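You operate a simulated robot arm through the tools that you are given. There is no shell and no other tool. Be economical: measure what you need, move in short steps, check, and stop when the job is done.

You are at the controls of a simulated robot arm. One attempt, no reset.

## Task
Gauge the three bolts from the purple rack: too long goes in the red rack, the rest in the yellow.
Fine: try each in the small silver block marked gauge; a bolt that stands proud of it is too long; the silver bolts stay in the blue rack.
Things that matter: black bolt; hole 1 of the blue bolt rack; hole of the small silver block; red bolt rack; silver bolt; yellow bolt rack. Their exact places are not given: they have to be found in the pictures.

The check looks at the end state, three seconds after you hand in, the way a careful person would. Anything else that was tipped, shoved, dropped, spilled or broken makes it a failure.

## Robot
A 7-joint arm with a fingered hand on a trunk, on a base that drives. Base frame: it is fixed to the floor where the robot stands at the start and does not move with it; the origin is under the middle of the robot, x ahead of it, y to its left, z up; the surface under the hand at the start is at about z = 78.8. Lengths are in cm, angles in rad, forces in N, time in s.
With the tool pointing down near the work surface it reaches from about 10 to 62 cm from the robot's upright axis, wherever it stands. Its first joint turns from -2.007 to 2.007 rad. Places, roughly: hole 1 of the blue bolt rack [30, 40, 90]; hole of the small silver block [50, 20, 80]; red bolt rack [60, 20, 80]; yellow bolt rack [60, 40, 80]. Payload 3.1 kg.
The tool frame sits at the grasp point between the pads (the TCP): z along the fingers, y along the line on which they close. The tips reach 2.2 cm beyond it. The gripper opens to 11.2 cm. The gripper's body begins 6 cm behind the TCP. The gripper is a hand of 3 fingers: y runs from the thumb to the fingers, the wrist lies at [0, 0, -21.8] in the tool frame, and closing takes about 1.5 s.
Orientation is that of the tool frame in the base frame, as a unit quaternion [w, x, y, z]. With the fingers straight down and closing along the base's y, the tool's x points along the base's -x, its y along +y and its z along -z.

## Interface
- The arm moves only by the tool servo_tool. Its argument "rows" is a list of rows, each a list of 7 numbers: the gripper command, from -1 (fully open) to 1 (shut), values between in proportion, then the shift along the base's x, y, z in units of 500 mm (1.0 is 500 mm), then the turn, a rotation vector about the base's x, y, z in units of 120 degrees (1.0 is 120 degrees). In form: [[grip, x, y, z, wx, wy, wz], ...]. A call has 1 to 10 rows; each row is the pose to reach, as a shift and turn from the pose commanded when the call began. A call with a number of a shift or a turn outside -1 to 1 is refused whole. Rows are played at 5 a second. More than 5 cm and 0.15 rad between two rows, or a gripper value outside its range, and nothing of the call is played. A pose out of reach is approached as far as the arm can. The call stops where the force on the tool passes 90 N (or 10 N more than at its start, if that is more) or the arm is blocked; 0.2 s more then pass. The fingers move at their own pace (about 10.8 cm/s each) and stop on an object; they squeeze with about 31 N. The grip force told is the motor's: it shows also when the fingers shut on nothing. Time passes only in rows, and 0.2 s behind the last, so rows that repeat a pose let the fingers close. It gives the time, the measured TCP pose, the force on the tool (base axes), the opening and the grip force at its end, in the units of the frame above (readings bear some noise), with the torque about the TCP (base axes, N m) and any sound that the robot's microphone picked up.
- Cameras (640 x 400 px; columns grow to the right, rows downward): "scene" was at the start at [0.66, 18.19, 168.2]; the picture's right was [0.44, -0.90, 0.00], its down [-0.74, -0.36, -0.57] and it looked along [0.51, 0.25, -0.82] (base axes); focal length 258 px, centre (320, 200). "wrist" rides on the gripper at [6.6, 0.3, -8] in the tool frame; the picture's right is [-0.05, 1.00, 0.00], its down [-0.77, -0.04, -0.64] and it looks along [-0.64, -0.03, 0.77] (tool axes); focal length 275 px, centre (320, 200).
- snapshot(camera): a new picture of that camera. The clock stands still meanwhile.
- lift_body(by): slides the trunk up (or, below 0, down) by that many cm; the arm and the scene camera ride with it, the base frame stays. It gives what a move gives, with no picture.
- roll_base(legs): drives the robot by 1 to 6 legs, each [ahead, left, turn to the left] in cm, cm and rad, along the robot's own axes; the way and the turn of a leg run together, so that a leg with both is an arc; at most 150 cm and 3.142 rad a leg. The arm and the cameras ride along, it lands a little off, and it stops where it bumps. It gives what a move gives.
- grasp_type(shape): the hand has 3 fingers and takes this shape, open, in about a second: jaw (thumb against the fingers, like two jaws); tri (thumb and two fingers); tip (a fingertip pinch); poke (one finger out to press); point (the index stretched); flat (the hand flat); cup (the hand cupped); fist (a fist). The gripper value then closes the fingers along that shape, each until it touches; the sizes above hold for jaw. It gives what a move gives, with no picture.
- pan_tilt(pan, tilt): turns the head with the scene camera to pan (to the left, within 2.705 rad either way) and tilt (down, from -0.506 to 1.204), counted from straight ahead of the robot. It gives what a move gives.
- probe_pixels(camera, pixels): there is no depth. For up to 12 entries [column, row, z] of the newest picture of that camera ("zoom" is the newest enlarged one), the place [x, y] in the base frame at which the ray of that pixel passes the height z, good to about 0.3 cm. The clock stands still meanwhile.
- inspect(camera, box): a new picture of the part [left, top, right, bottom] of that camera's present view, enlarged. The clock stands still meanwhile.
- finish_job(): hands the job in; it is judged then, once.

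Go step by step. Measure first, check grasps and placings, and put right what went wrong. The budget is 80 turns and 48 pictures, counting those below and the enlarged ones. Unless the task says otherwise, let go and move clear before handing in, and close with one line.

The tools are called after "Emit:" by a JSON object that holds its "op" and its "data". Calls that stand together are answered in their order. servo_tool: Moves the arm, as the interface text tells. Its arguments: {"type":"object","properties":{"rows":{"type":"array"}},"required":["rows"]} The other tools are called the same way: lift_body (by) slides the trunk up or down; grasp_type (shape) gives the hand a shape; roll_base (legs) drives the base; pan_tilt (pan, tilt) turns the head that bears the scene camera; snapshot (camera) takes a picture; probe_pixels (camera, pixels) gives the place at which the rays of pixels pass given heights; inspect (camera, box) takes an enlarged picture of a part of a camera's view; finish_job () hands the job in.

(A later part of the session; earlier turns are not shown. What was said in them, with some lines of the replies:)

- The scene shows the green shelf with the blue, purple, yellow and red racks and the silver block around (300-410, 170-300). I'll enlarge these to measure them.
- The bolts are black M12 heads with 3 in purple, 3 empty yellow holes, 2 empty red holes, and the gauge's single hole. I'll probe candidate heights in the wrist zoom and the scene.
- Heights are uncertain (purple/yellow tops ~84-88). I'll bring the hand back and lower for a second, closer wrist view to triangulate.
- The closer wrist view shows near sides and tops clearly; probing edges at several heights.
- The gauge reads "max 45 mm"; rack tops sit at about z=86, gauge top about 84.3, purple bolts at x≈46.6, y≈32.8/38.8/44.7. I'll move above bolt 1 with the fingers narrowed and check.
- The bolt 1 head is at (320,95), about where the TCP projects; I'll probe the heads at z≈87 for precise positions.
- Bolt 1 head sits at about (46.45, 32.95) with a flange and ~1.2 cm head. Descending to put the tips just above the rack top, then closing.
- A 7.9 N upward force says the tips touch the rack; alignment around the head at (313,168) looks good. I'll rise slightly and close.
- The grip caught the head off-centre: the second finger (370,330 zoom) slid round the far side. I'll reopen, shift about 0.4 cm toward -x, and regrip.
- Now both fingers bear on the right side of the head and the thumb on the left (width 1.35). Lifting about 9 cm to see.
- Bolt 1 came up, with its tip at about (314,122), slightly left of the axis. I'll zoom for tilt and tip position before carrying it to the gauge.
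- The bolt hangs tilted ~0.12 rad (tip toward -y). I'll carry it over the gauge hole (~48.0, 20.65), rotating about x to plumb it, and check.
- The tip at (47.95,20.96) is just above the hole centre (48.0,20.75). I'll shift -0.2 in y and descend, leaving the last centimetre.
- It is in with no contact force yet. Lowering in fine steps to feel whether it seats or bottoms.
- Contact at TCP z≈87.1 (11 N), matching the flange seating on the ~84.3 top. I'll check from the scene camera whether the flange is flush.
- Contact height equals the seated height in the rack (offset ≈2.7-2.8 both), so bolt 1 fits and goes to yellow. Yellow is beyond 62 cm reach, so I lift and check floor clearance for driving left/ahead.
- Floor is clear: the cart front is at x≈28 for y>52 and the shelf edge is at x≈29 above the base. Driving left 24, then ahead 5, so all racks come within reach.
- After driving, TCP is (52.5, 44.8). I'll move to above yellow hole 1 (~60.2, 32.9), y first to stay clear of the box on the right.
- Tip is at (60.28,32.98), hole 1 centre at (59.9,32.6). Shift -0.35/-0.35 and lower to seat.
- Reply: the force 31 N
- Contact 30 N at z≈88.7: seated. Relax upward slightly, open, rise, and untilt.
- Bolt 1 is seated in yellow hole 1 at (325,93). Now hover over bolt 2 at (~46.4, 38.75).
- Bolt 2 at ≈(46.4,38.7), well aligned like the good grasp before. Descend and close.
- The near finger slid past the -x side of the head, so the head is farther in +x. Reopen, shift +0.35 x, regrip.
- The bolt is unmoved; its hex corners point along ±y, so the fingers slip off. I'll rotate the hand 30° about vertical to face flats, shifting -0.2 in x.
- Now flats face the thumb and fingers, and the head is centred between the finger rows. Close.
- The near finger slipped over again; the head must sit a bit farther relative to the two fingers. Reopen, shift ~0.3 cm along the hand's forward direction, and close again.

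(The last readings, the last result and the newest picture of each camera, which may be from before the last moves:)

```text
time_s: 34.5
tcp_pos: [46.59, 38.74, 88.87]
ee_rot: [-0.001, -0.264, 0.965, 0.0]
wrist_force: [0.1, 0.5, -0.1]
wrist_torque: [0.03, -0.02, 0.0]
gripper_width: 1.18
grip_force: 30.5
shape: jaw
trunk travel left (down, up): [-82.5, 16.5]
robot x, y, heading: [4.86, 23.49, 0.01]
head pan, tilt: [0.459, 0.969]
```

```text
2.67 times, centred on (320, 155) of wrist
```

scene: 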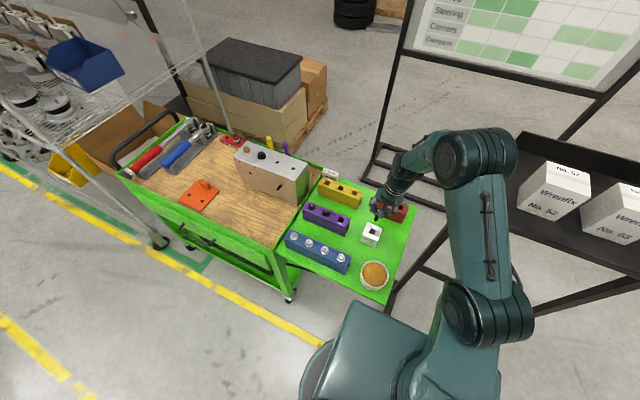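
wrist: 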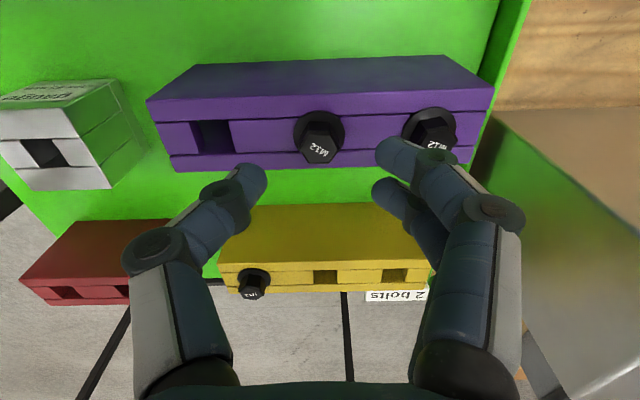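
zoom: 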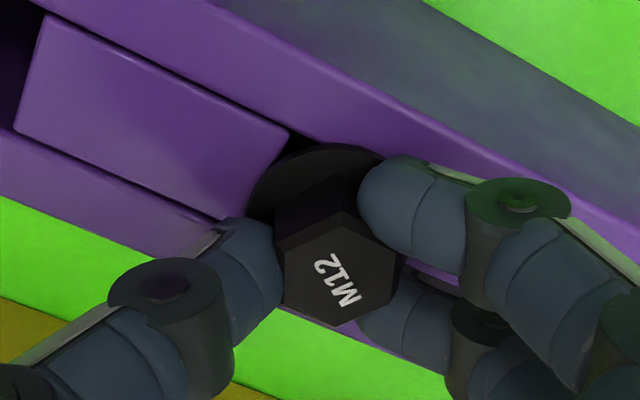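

Good grip now (width 1.18, both fingers on a flat). Lift, unrotate, and carry to above the gauge.

Emit:
{"op": "servo_tool", "data": {"rows": [[1, 0, 0, 0.03, 0, 0, 0], [1, 0, 0, 0.1, 0, 0, 0], [1, 0, 0, 0.18, 0, 0, -0.05], [1, 0.005, -0.08, 0.2, 0, 0, -0.1], [1, 0.01, -0.16, 0.2, 0, 0, -0.15], [1, 0.015, -0.23, 0.2, 0, 0, -0.2], [1, 0.02, -0.3, 0.2, 0, 0, -0.25], [1, 0.028, -0.366, 0.2, 0, 0, -0.25], [1, 0.028, -0.366, 0.16, 0, 0, -0.25], [1, 0.028, -0.366, 0.16, 0, 0, -0.25]]}}

Emit:
{"op": "snapshot", "data": {"camera": "wrist"}}

```text
time_s: 36.7
tcp_pos: [48.15, 20.63, 96.81]
ee_rot: [0.0, -0.005, 1.0, 0.0]
wrist_force: [0.6, -0.3, -1.4]
wrist_torque: [0.03, -0.01, -0.01]
gripper_width: 1.14
grip_force: 31.3
shape: jaw
trunk travel left (down, up): [-82.5, 16.5]
robot x, y, heading: [5.03, 24.07, 0.018]
head pan, tilt: [0.459, 0.969]
```

```text
15 pictures are left
```

wrist: 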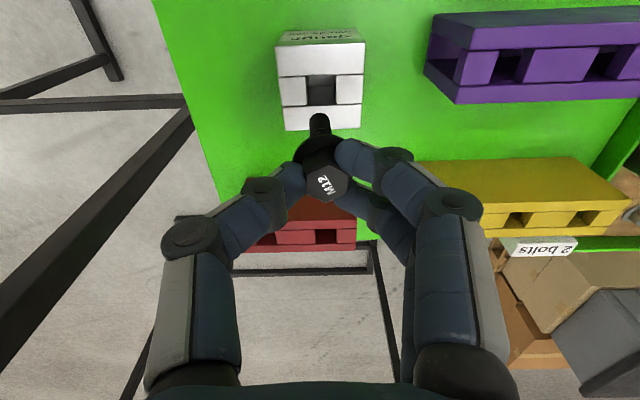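

Emit:
{"op": "probe_pixels", "data": {"camera": "wrist", "pixels": [[319, 118, 89.3], [319, 118, 89.8], [322, 90, 84.3], [276, 41, 84.3], [364, 41, 84.3], [285, 131, 84.3], [360, 128, 84.3]]}}

```text
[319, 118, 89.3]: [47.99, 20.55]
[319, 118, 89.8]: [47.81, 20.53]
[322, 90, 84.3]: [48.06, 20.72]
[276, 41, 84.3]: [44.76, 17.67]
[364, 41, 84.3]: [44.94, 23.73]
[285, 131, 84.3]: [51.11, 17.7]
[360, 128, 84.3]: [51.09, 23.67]
```

Tip is within 0.2 cm of the hole centre. Plumb it slightly (0.05 rad), and lower to just above the contact height.

Emit:
{"op": "servo_tool", "data": {"rows": [[1, 0, -0.004, 0, 0.024, 0, 0], [1, 0, -0.004, -0.04, 0.024, 0, 0], [1, 0, -0.004, -0.08, 0.024, 0, 0], [1, 0, -0.004, -0.12, 0.024, 0, 0], [1, 0, -0.004, -0.16, 0.024, 0, 0], [1, 0, -0.004, -0.174, 0.024, 0, 0], [1, 0, -0.004, -0.178, 0.024, 0, 0], [1, 0, -0.004, -0.182, 0.024, 0, 0], [1, 0, -0.004, -0.182, 0.024, 0, 0]]}}

```text
time_s: 38.7
tcp_pos: [48.16, 20.23, 87.69]
ee_rot: [-0.001, -0.006, 1.0, 0.025]
wrist_force: [-0.2, -0.7, -1.6]
wrist_torque: [0.03, -0.02, 0.0]
gripper_width: 1.16
grip_force: 30.7
shape: jaw
trunk travel left (down, up): [-82.5, 16.5]
robot x, y, heading: [4.6, 24.1, 0.014]
head pan, tilt: [0.459, 0.969]
```

Emit:
{"op": "servo_tool", "data": {"rows": [[1, 0, 0, -0.003, 0, 0, 0], [1, 0, 0, -0.005, 0, 0, 0], [1, 0, 0, -0.005, 0, 0, 0]]}}

```text
time_s: 39.5
tcp_pos: [48.06, 20.3, 87.48]
ee_rot: [-0.001, -0.005, 1.0, 0.026]
wrist_force: [-1.0, -0.3, -1.6]
wrist_torque: [0.01, -0.01, -0.01]
gripper_width: 1.15
grip_force: 31.3
shape: jaw
trunk travel left (down, up): [-82.5, 16.5]
robot x, y, heading: [4.62, 23.78, 0.011]
head pan, tilt: [0.459, 0.969]
```

Emit:
{"op": "servo_tool", "data": {"rows": [[1, 0, 0, -0.003, 0, 0, 0], [1, 0, 0, -0.005, 0, 0, 0], [1, 0, 0, -0.005, 0, 0, 0]]}}

```text
time_s: 40.3
tcp_pos: [48.04, 20.3, 87.17]
ee_rot: [-0.001, -0.006, 1.0, 0.026]
wrist_force: [0.3, -0.1, -1.6]
wrist_torque: [0.01, 0.0, -0.02]
gripper_width: 1.14
grip_force: 31.0
shape: jaw
trunk travel left (down, up): [-82.5, 16.5]
robot x, y, heading: [4.59, 23.8, 0.01]
head pan, tilt: [0.459, 0.969]
```

Emit:
{"op": "servo_tool", "data": {"rows": [[1, 0, 0, -0.003, 0, 0, 0], [1, 0, 0, -0.006, 0, 0, 0], [1, 0, 0, -0.006, 0, 0, 0]]}}

Emit:
{"op": "inspect", "data": {"camera": "wrist", "box": [200, 60, 440, 210]}}

```text
time_s: 41.1
tcp_pos: [48.08, 20.43, 87.1]
ee_rot: [0.003, -0.006, 1.0, 0.025]
wrist_force: [7.9, -1.2, 37.8]
wrist_torque: [0.12, -0.09, -0.02]
gripper_width: 1.33
grip_force: 30.9
shape: jaw
trunk travel left (down, up): [-82.5, 16.5]
robot x, y, heading: [5.18, 23.67, 0.009]
head pan, tilt: [0.459, 0.969]
```

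```text
2.67 times, centred on (320, 135) of wrist
```

zoom: 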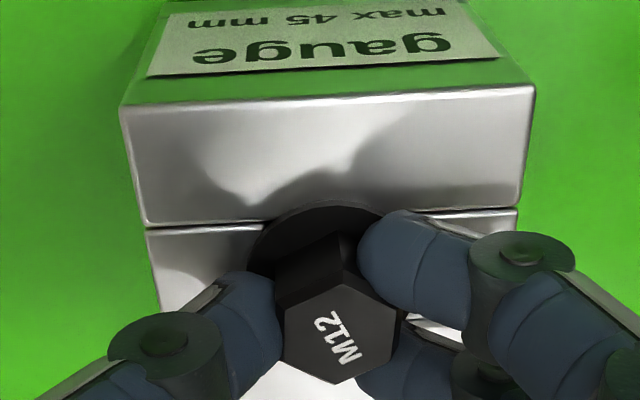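

Contact at the same z≈87.1 with the flange flush against the block: bolt 2 fits too. Lift and carry to yellow hole 2 (59.9, 38.6).

Emit:
{"op": "servo_tool", "data": {"rows": [[1, 0, 0, 0.04, 0, 0, 0], [1, 0, 0, 0.13, 0, 0, 0], [1, 0, 0, 0.22, 0, 0, 0], [1, 0.04, 0.07, 0.24, 0, 0, 0], [1, 0.09, 0.14, 0.24, 0, 0, 0], [1, 0.14, 0.21, 0.24, 0, 0, 0], [1, 0.19, 0.28, 0.24, 0, 0, 0], [1, 0.237, 0.35, 0.24, 0, 0, 0], [1, 0.237, 0.359, 0.2, 0, 0, 0], [1, 0.237, 0.359, 0.2, 0, 0, 0]]}}

Emit:
{"op": "snapshot", "data": {"camera": "wrist"}}

```text
time_s: 43.3
tcp_pos: [59.92, 38.14, 97.02]
ee_rot: [-0.001, -0.005, 1.0, 0.025]
wrist_force: [-0.5, 0.0, -1.4]
wrist_torque: [0.01, -0.01, 0.0]
gripper_width: 1.25
grip_force: 31.1
shape: jaw
trunk travel left (down, up): [-82.5, 16.5]
robot x, y, heading: [5.07, 23.6, 0.006]
head pan, tilt: [0.459, 0.969]
```

```text
13 pictures are left
```

wrist: 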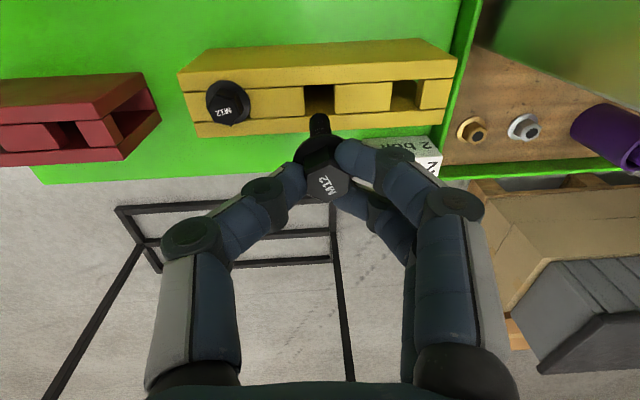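

Emit:
{"op": "probe_pixels", "data": {"camera": "wrist", "pixels": [[319, 118, 89.7], [319, 99, 86.1], [305, 87, 86.1], [333, 84, 86.1], [306, 115, 86.1], [178, 73, 86.1], [455, 60, 86.1], [198, 137, 86.1]]}}

```text
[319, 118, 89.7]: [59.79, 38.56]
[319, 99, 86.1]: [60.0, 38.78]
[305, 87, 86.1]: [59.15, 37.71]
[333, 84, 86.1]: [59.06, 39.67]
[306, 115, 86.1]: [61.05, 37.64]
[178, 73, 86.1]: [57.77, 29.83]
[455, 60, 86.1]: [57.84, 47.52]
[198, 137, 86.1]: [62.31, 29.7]
```

Tip (59.8,38.56) vs hole (60.0,38.7): nudge and lower to seat.

Emit:
{"op": "servo_tool", "data": {"rows": [[1, 0.004, 0.002, -0.01, 0, 0, 0], [1, 0.004, 0.002, -0.05, 0, 0, 0], [1, 0.004, 0.002, -0.09, 0, 0, 0], [1, 0.004, 0.002, -0.13, 0, 0, 0], [1, 0.004, 0.002, -0.15, 0, 0, 0], [1, 0.004, 0.002, -0.158, 0, 0, 0], [1, 0.004, 0.002, -0.163, 0, 0, 0], [1, 0.004, 0.002, -0.166, 0, 0, 0], [1, 0.004, 0.002, -0.166, 0, 0, 0]]}}

```text
time_s: 45.3
tcp_pos: [60.1, 38.39, 88.58]
ee_rot: [0.001, -0.005, 1.0, 0.026]
wrist_force: [4.3, 0.9, 16.8]
wrist_torque: [0.18, -0.01, -0.02]
gripper_width: 1.26
grip_force: 31.3
shape: jaw
trunk travel left (down, up): [-82.5, 16.5]
robot x, y, heading: [4.76, 23.76, 0.01]
head pan, tilt: [0.459, 0.969]
```

Seated (17 N). Release, lift, and move to hover over bolt 3 (~46.4, 44.7).

Emit:
{"op": "servo_tool", "data": {"rows": [[1, 0, 0, 0.003, 0, 0, 0], [0.2, 0, 0, 0.004, 0, 0, 0], [0.2, 0, 0, 0.004, 0, 0, 0], [0.2, 0, 0, 0.08, 0, 0, 0], [0.2, 0, 0, 0.17, -0.024, 0, 0], [0.2, -0.08, 0.04, 0.19, -0.024, 0, 0], [0.2, -0.17, 0.08, 0.19, -0.024, 0, 0], [0.2, -0.25, 0.125, 0.17, -0.024, 0, 0], [0.2, -0.272, 0.127, 0.09, -0.024, 0, 0], [0.2, -0.272, 0.127, 0.07, -0.024, 0, 0]]}}

Emit:
{"op": "snapshot", "data": {"camera": "wrist"}}

```text
time_s: 47.5
tcp_pos: [46.38, 44.57, 92.03]
ee_rot: [0.0, -0.005, 1.0, 0.001]
wrist_force: [0.0, 1.0, -1.4]
wrist_torque: [0.02, 0.0, 0.01]
gripper_width: 4.43
grip_force: 0.0
shape: jaw
trunk travel left (down, up): [-82.5, 16.5]
robot x, y, heading: [4.79, 23.61, 0.013]
head pan, tilt: [0.459, 0.969]
```

```text
12 pictures are left
```

wrist: 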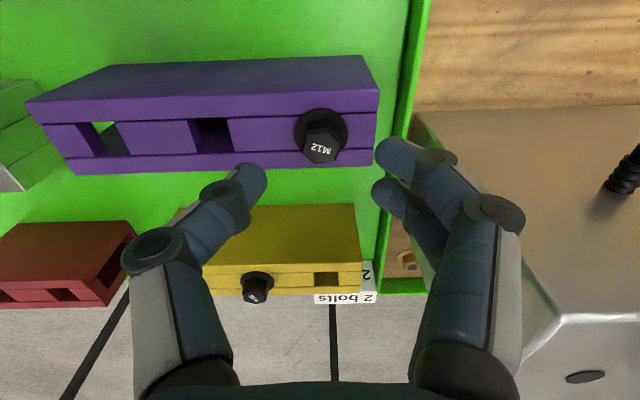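

Bolt 3's head is at (322,137); the cart rim and big silver box lie to the right of the fingers. I'll probe for clearance and zoom for hex orientation.

Emit:
{"op": "probe_pixels", "data": {"camera": "wrist", "pixels": [[415, 115, 80], [415, 115, 88], [415, 115, 95], [402, 60, 79], [402, 60, 84], [380, 60, 79], [322, 150, 87.5], [320, 130, 86.3], [500, 310, 88], [500, 310, 95]]}}

Emit:
{"op": "probe_pixels", "data": {"camera": "scene", "pixels": [[236, 147, 90], [236, 147, 95], [303, 166, 90], [303, 166, 95], [302, 206, 80], [296, 182, 90], [296, 182, 95]]}}

Emit:
{"op": "inspect", "data": {"camera": "wrist", "box": [240, 70, 480, 220]}}

```text
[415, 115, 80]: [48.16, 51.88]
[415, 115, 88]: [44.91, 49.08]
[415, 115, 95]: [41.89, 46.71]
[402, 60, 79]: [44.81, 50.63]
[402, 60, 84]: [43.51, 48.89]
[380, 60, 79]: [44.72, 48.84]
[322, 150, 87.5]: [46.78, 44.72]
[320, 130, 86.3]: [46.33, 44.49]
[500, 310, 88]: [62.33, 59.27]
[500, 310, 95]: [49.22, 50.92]
```

```text
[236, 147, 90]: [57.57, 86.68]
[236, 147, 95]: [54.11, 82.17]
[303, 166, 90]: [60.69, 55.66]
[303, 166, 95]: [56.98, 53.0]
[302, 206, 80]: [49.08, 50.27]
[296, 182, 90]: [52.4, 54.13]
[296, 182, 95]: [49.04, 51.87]
```

```text
2.67 times, centred on (360, 145) of wrist
```

zoom: 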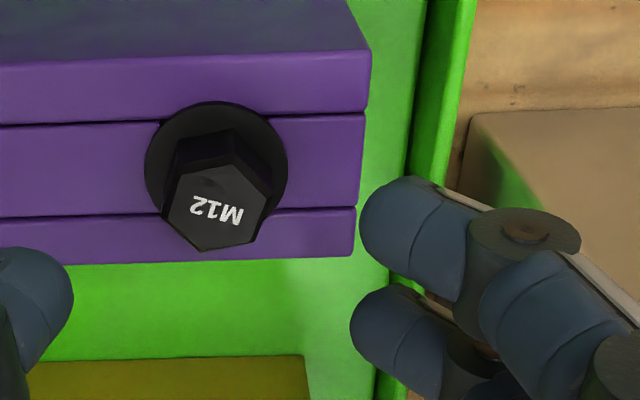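

Box face lies at y>51.5 for x>48.5, so turning the hand ~35° anticlockwise both faces a flat and moves the fingers away from it. Rotate, descend, close.

Emit:
{"op": "servo_tool", "data": {"rows": [[0.2, 0.002, 0.001, 0, 0, 0, 0.07], [0.2, 0.004, 0.003, 0, 0, 0, 0.14], [0.2, 0.004, 0.003, 0, 0, 0, 0.21], [0.2, 0.004, 0.003, 0, 0, 0, 0.28], [0.2, 0.004, 0.003, -0.03, 0, 0, 0.29], [0.2, 0.004, 0.003, -0.063, 0, 0, 0.29], [0.2, 0.004, 0.003, -0.063, 0, 0, 0.29]]}}

Emit:
{"op": "inspect", "data": {"camera": "wrist", "box": [200, 80, 440, 230]}}

```text
time_s: 49.1
tcp_pos: [46.77, 44.73, 89.12]
ee_rot: [0.0, -0.304, 0.953, 0.0]
wrist_force: [0.7, 0.1, 0.1]
wrist_torque: [-0.02, -0.01, -0.02]
gripper_width: 4.41
grip_force: 0.1
shape: jaw
trunk travel left (down, up): [-82.5, 16.5]
robot x, y, heading: [4.95, 24.18, 0.005]
head pan, tilt: [0.459, 0.969]
```

```text
2.67 times, centred on (320, 155) of wrist
```

zoom: 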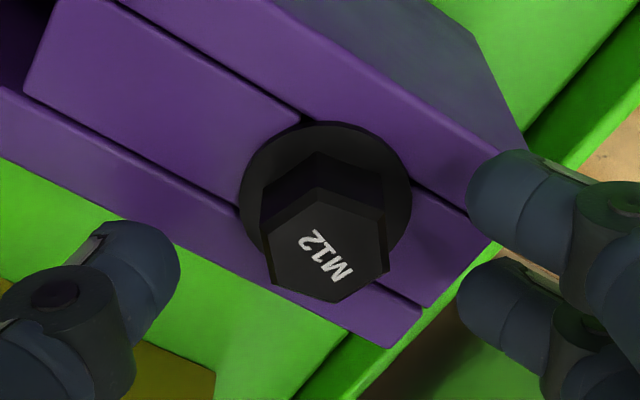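

The head is at row 245 versus about 268 in the good grasp, so I back off 0.25 cm, lower slightly and close.

Emit:
{"op": "servo_tool", "data": {"rows": [[0.2, -0.004, -0.003, -0.004, 0, 0, 0], [0.2, -0.004, -0.003, -0.004, 0, 0, 0], [1, -0.004, -0.003, -0.004, 0, 0, 0], [1, -0.004, -0.003, -0.004, 0, 0, 0], [1, -0.004, -0.003, -0.004, 0, 0, 0], [1, -0.004, -0.003, -0.004, 0, 0, 0], [1, -0.004, -0.003, -0.004, 0, 0, 0], [1, -0.004, -0.003, -0.004, 0, 0, 0], [1, -0.004, -0.003, -0.004, 0, 0, 0]]}}

Emit:
{"op": "inspect", "data": {"camera": "wrist", "box": [200, 80, 440, 230]}}

```text
time_s: 51.1
tcp_pos: [46.68, 44.72, 88.86]
ee_rot: [-0.002, -0.305, 0.952, 0.0]
wrist_force: [-0.2, -1.3, 0.9]
wrist_torque: [-0.01, 0.0, 0.03]
gripper_width: 1.1
grip_force: 31.1
shape: jaw
trunk travel left (down, up): [-82.5, 16.5]
robot x, y, heading: [4.49, 23.7, 0.011]
head pan, tilt: [0.459, 0.969]
```

```text
2.67 times, centred on (320, 155) of wrist
```

zoom: 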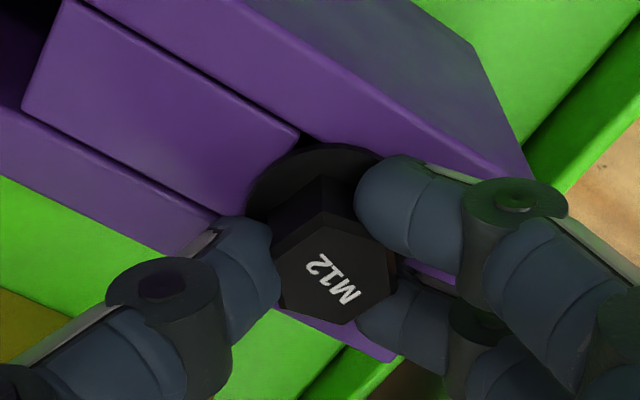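

Good grasp. Lift, unrotate and carry to above the gauge.

Emit:
{"op": "servo_tool", "data": {"rows": [[1, 0, 0, 0.03, 0, 0, 0], [1, 0, 0, 0.12, 0, 0, 0], [1, 0, 0, 0.21, 0, 0, 0], [1, 0.004, -0.09, 0.21, 0, 0, -0.06], [1, 0.008, -0.18, 0.21, 0, 0, -0.12], [1, 0.013, -0.27, 0.21, 0, 0, -0.18], [1, 0.02, -0.36, 0.21, 0, 0, -0.24], [1, 0.029, -0.44, 0.21, 0, 0, -0.29], [1, 0.029, -0.486, 0.19, 0, 0, -0.29], [1, 0.029, -0.486, 0.19, 0, 0, -0.29]]}}

Emit:
{"op": "snapshot", "data": {"camera": "wrist"}}

```text
time_s: 53.3
tcp_pos: [47.81, 20.65, 98.4]
ee_rot: [0.0, -0.005, 1.0, 0.001]
wrist_force: [0.4, -0.3, -1.2]
wrist_torque: [-0.03, 0.01, 0.0]
gripper_width: 1.06
grip_force: 31.0
shape: jaw
trunk travel left (down, up): [-82.5, 16.5]
robot x, y, heading: [4.76, 23.79, 0.005]
head pan, tilt: [0.459, 0.969]
```

```text
8 pictures are left
```

wrist: 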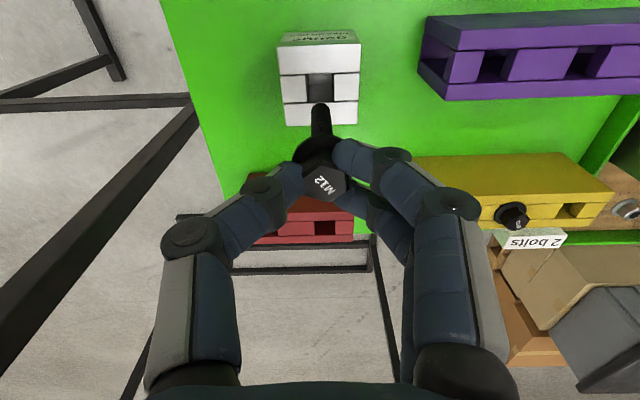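

Bolt 3's tip reaches row ~106, about 2 cm longer than the other two (d≈9.4 vs 7.1-7.5). I'll still try it in the gauge; probing alignment.

Emit:
{"op": "probe_pixels", "data": {"camera": "wrist", "pixels": [[320, 107, 89], [320, 86, 84.3], [276, 45, 84.3], [361, 43, 84.3], [284, 127, 84.3], [358, 124, 84.3]]}}

```text
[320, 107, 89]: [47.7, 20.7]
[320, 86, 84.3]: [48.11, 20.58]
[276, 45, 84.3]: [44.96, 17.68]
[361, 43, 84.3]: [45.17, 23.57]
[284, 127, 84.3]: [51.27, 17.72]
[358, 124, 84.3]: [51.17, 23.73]
```

Emit:
{"op": "servo_tool", "data": {"rows": [[1, 0.006, -0.006, 0, 0.019, 0, 0], [1, 0.006, -0.006, -0.04, 0.019, 0, 0], [1, 0.006, -0.006, -0.08, 0.019, 0, 0], [1, 0.006, -0.006, -0.12, 0.019, 0, 0], [1, 0.006, -0.006, -0.15, 0.019, 0, 0], [1, 0.006, -0.006, -0.165, 0.019, 0, 0], [1, 0.006, -0.006, -0.172, 0.019, 0, 0], [1, 0.006, -0.006, -0.172, 0.019, 0, 0]]}}

```text
time_s: 55.1
tcp_pos: [48.25, 20.08, 89.7]
ee_rot: [-0.001, -0.005, 1.0, 0.02]
wrist_force: [-0.8, 0.3, -1.1]
wrist_torque: [-0.01, 0.01, 0.05]
gripper_width: 1.07
grip_force: 31.6
shape: jaw
trunk travel left (down, up): [-82.5, 16.5]
robot x, y, heading: [4.63, 23.83, 0.011]
head pan, tilt: [0.459, 0.969]
```

Emit:
{"op": "servo_tool", "data": {"rows": [[1, 0, 0, -0.004, 0, 0, 0], [1, 0, 0, -0.008, 0, 0, 0], [1, 0, 0, -0.008, 0, 0, 0]]}}

```text
time_s: 55.9
tcp_pos: [48.31, 20.12, 89.31]
ee_rot: [-0.002, -0.005, 1.0, 0.02]
wrist_force: [0.1, -0.1, -1.5]
wrist_torque: [0.01, 0.01, 0.01]
gripper_width: 1.08
grip_force: 31.0
shape: jaw
trunk travel left (down, up): [-82.5, 16.5]
robot x, y, heading: [5.01, 23.43, 0.011]
head pan, tilt: [0.459, 0.969]
```

Emit:
{"op": "servo_tool", "data": {"rows": [[1, 0, 0, -0.003, 0, 0, 0], [1, 0, 0, -0.006, 0, 0, 0], [1, 0, 0, -0.008, 0, 0, 0], [1, 0, 0, -0.008, 0, 0, 0]]}}

Emit:
{"op": "inspect", "data": {"camera": "wrist", "box": [200, 60, 440, 210]}}

```text
time_s: 56.9
tcp_pos: [48.31, 20.12, 88.84]
ee_rot: [-0.001, -0.005, 1.0, 0.019]
wrist_force: [0.4, 0.1, -1.0]
wrist_torque: [0.03, 0.02, -0.01]
gripper_width: 1.07
grip_force: 30.5
shape: jaw
trunk travel left (down, up): [-82.5, 16.5]
robot x, y, heading: [4.51, 23.75, 0.007]
head pan, tilt: [0.459, 0.969]
```

```text
2.67 times, centred on (320, 135) of wrist
```

zoom: 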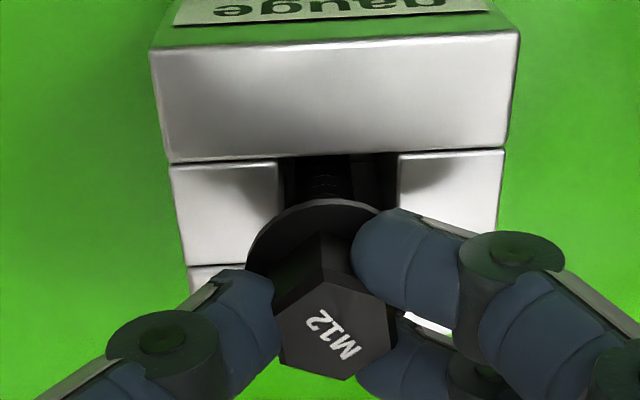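

No contact at 88.84, flange still ~1.7 cm above. Continue gently.

Emit:
{"op": "servo_tool", "data": {"rows": [[1, 0, 0, -0.004, 0, 0, 0], [1, 0, 0, -0.007, 0, 0, 0], [1, 0, 0, -0.01, 0, 0, 0], [1, 0, 0, -0.01, 0, 0, 0]]}}

```text
time_s: 57.9
tcp_pos: [48.23, 20.12, 88.41]
ee_rot: [0.001, -0.006, 1.0, 0.02]
wrist_force: [0.8, 2.1, 13.9]
wrist_torque: [0.13, -0.02, 0.02]
gripper_width: 1.11
grip_force: 31.0
shape: jaw
trunk travel left (down, up): [-82.5, 16.5]
robot x, y, heading: [4.69, 23.76, 0.008]
head pan, tilt: [0.459, 0.969]
```

It bottoms at z=88.4, 1.3 cm proud: too long, goes to red. Lift and move above the red hole near (61.5, 20.6).

Emit:
{"op": "servo_tool", "data": {"rows": [[1, 0, 0, 0.04, 0, 0, 0], [1, 0, 0, 0.13, 0, 0, 0], [1, 0, 0, 0.21, 0, 0, 0], [1, 0.08, 0, 0.21, 0, 0, 0], [1, 0.16, 0, 0.21, 0, 0, 0], [1, 0.24, 0, 0.21, 0, 0, 0], [1, 0.264, 0, 0.21, 0, 0, 0], [1, 0.264, 0, 0.2, 0, 0, 0]]}}

Emit:
{"op": "snapshot", "data": {"camera": "wrist"}}

```text
time_s: 59.7
tcp_pos: [61.53, 20.24, 98.49]
ee_rot: [-0.001, -0.005, 1.0, 0.02]
wrist_force: [0.2, 0.1, -0.9]
wrist_torque: [0.03, -0.02, 0.01]
gripper_width: 1.07
grip_force: 31.2
shape: jaw
trunk travel left (down, up): [-82.5, 16.5]
robot x, y, heading: [4.58, 23.61, 0.013]
head pan, tilt: [0.459, 0.969]
```

```text
6 pictures are left
```

wrist: 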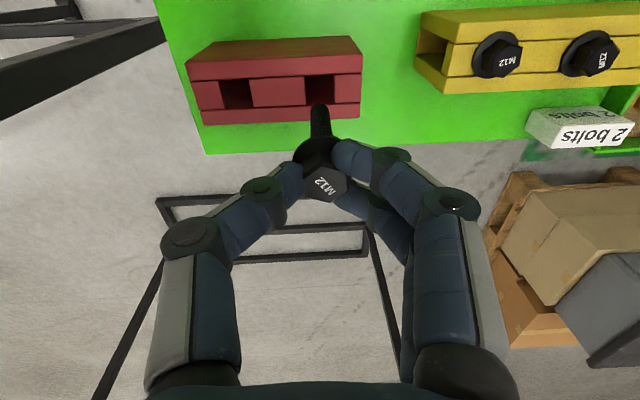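

Emit:
{"op": "probe_pixels", "data": {"camera": "wrist", "pixels": [[319, 107, 89.3], [319, 107, 89.8], [304, 76, 86.1], [333, 75, 86.1], [319, 89, 86.1], [188, 81, 86.1], [362, 74, 86.1], [360, 118, 86.1], [193, 125, 86.1]]}}

```text
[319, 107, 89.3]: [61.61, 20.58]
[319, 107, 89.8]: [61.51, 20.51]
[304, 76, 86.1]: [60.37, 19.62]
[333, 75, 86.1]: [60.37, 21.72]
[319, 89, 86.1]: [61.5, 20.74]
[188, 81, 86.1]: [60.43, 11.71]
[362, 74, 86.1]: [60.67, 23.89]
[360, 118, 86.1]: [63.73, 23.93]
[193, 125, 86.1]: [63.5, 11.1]
```

Tip (61.55,20.55) is over the hole (61.5,20.7). Nudge +0.1 y and lower to seat.

Emit:
{"op": "servo_tool", "data": {"rows": [[1, 0, 0.002, -0.03, 0, 0, 0], [1, 0, 0.002, -0.07, 0, 0, 0], [1, 0, 0.002, -0.11, 0, 0, 0], [1, 0, 0.002, -0.15, 0, 0, 0], [1, 0, 0.002, -0.18, 0, 0, 0], [1, 0, 0.002, -0.188, 0, 0, 0], [1, 0, 0.002, -0.193, 0, 0, 0], [1, 0, 0.002, -0.196, 0, 0, 0], [1, 0, 0.002, -0.196, 0, 0, 0]]}}

```text
time_s: 61.7
tcp_pos: [61.22, 20.18, 88.79]
ee_rot: [0.0, -0.005, 1.0, 0.02]
wrist_force: [0.7, -0.6, 12.2]
wrist_torque: [0.04, -0.04, -0.01]
gripper_width: 1.08
grip_force: 30.9
shape: jaw
trunk travel left (down, up): [-82.5, 16.5]
robot x, y, heading: [4.96, 23.75, 0.012]
head pan, tilt: [0.459, 0.969]
```

Contact 12 N at z≈88.8, the seated height. Release and rise, pulling back for an overview.

Emit:
{"op": "servo_tool", "data": {"rows": [[1, 0, 0, 0.002, 0, 0, 0], [0.2, 0, 0, 0.003, 0, 0, 0], [0.2, 0, 0, 0.003, 0, 0, 0], [0.2, 0, 0, 0.08, 0, 0, 0], [0.2, 0, 0, 0.17, 0, 0, 0], [0.2, -0.06, 0.05, 0.22, -0.019, 0, 0], [0.2, -0.14, 0.1, 0.25, -0.019, 0, 0], [0.2, -0.22, 0.15, 0.28, -0.019, 0, 0], [0.2, -0.3, 0.2, 0.3, -0.019, 0, 0]]}}

Emit:
{"op": "snapshot", "data": {"camera": "wrist"}}

```text
time_s: 63.7
tcp_pos: [46.17, 30.23, 103.82]
ee_rot: [0.0, -0.005, 1.0, -0.001]
wrist_force: [0.1, 0.6, 0.6]
wrist_torque: [0.01, -0.04, 0.02]
gripper_width: 4.41
grip_force: 0.1
shape: jaw
trunk travel left (down, up): [-82.5, 16.5]
robot x, y, heading: [4.52, 23.55, 0.013]
head pan, tilt: [0.459, 0.969]
```

```text
5 pictures are left
```

wrist: 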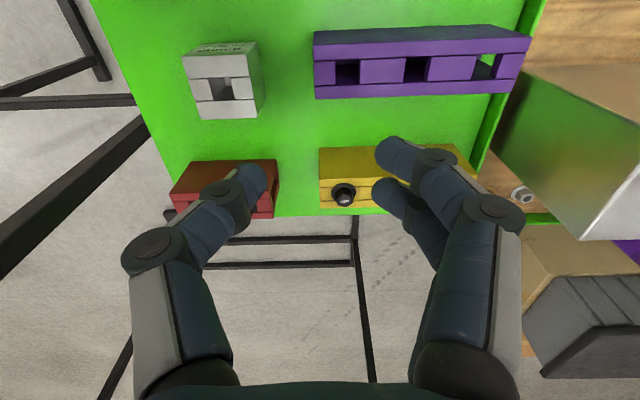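

The thumb hides red; I'll back off further, open the hand, and take a last look.

Emit:
{"op": "servo_tool", "data": {"rows": [[0, -0.08, 0, 0.04, 0, 0, 0], [-0.5, -0.16, -0.02, 0.08, 0, 0, 0], [-1, -0.22, -0.04, 0.1, 0, 0, 0], [-1, -0.24, -0.06, 0.1, 0, 0, 0], [-1, -0.24, -0.06, 0.1, 0, 0, 0]]}}

Emit:
{"op": "inspect", "data": {"camera": "wrist", "box": [140, 60, 500, 320]}}

Emit:
{"op": "snapshot", "data": {"camera": "scene"}}

```text
time_s: 64.9
tcp_pos: [34.55, 27.27, 108.55]
ee_rot: [-0.001, -0.006, 1.0, 0.0]
wrist_force: [0.0, 0.1, 0.0]
wrist_torque: [-0.03, -0.03, 0.03]
gripper_width: 11.16
grip_force: 0.0
shape: jaw
trunk travel left (down, up): [-82.5, 16.5]
robot x, y, heading: [4.72, 23.9, 0.012]
head pan, tilt: [0.459, 0.969]
```

```text
1.54 times, centred on (320, 190) of wrist
```

zoom: 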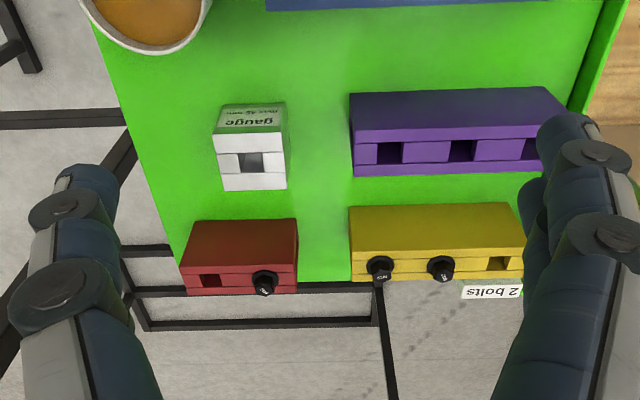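

```text
3 pictures are left
```

scene: 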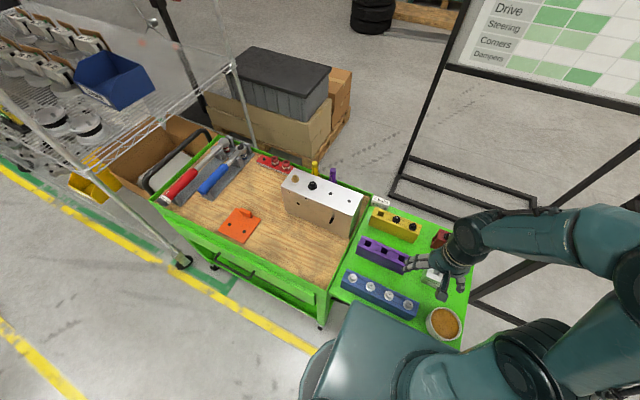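

The final pictures show two bolts seated in yellow, one in red, purple and the gauge empty, the four silver bolts still in blue, and the hand clear. Handing in.

Emit:
{"op": "finish_job", "data": {}}

```text
The job is handed in.
```

I gauged all three bolts: two fitted and are in the yellow rack, and the third stood about 1.3 cm proud and is in the red. The silver bolts stayed in the blue rack.
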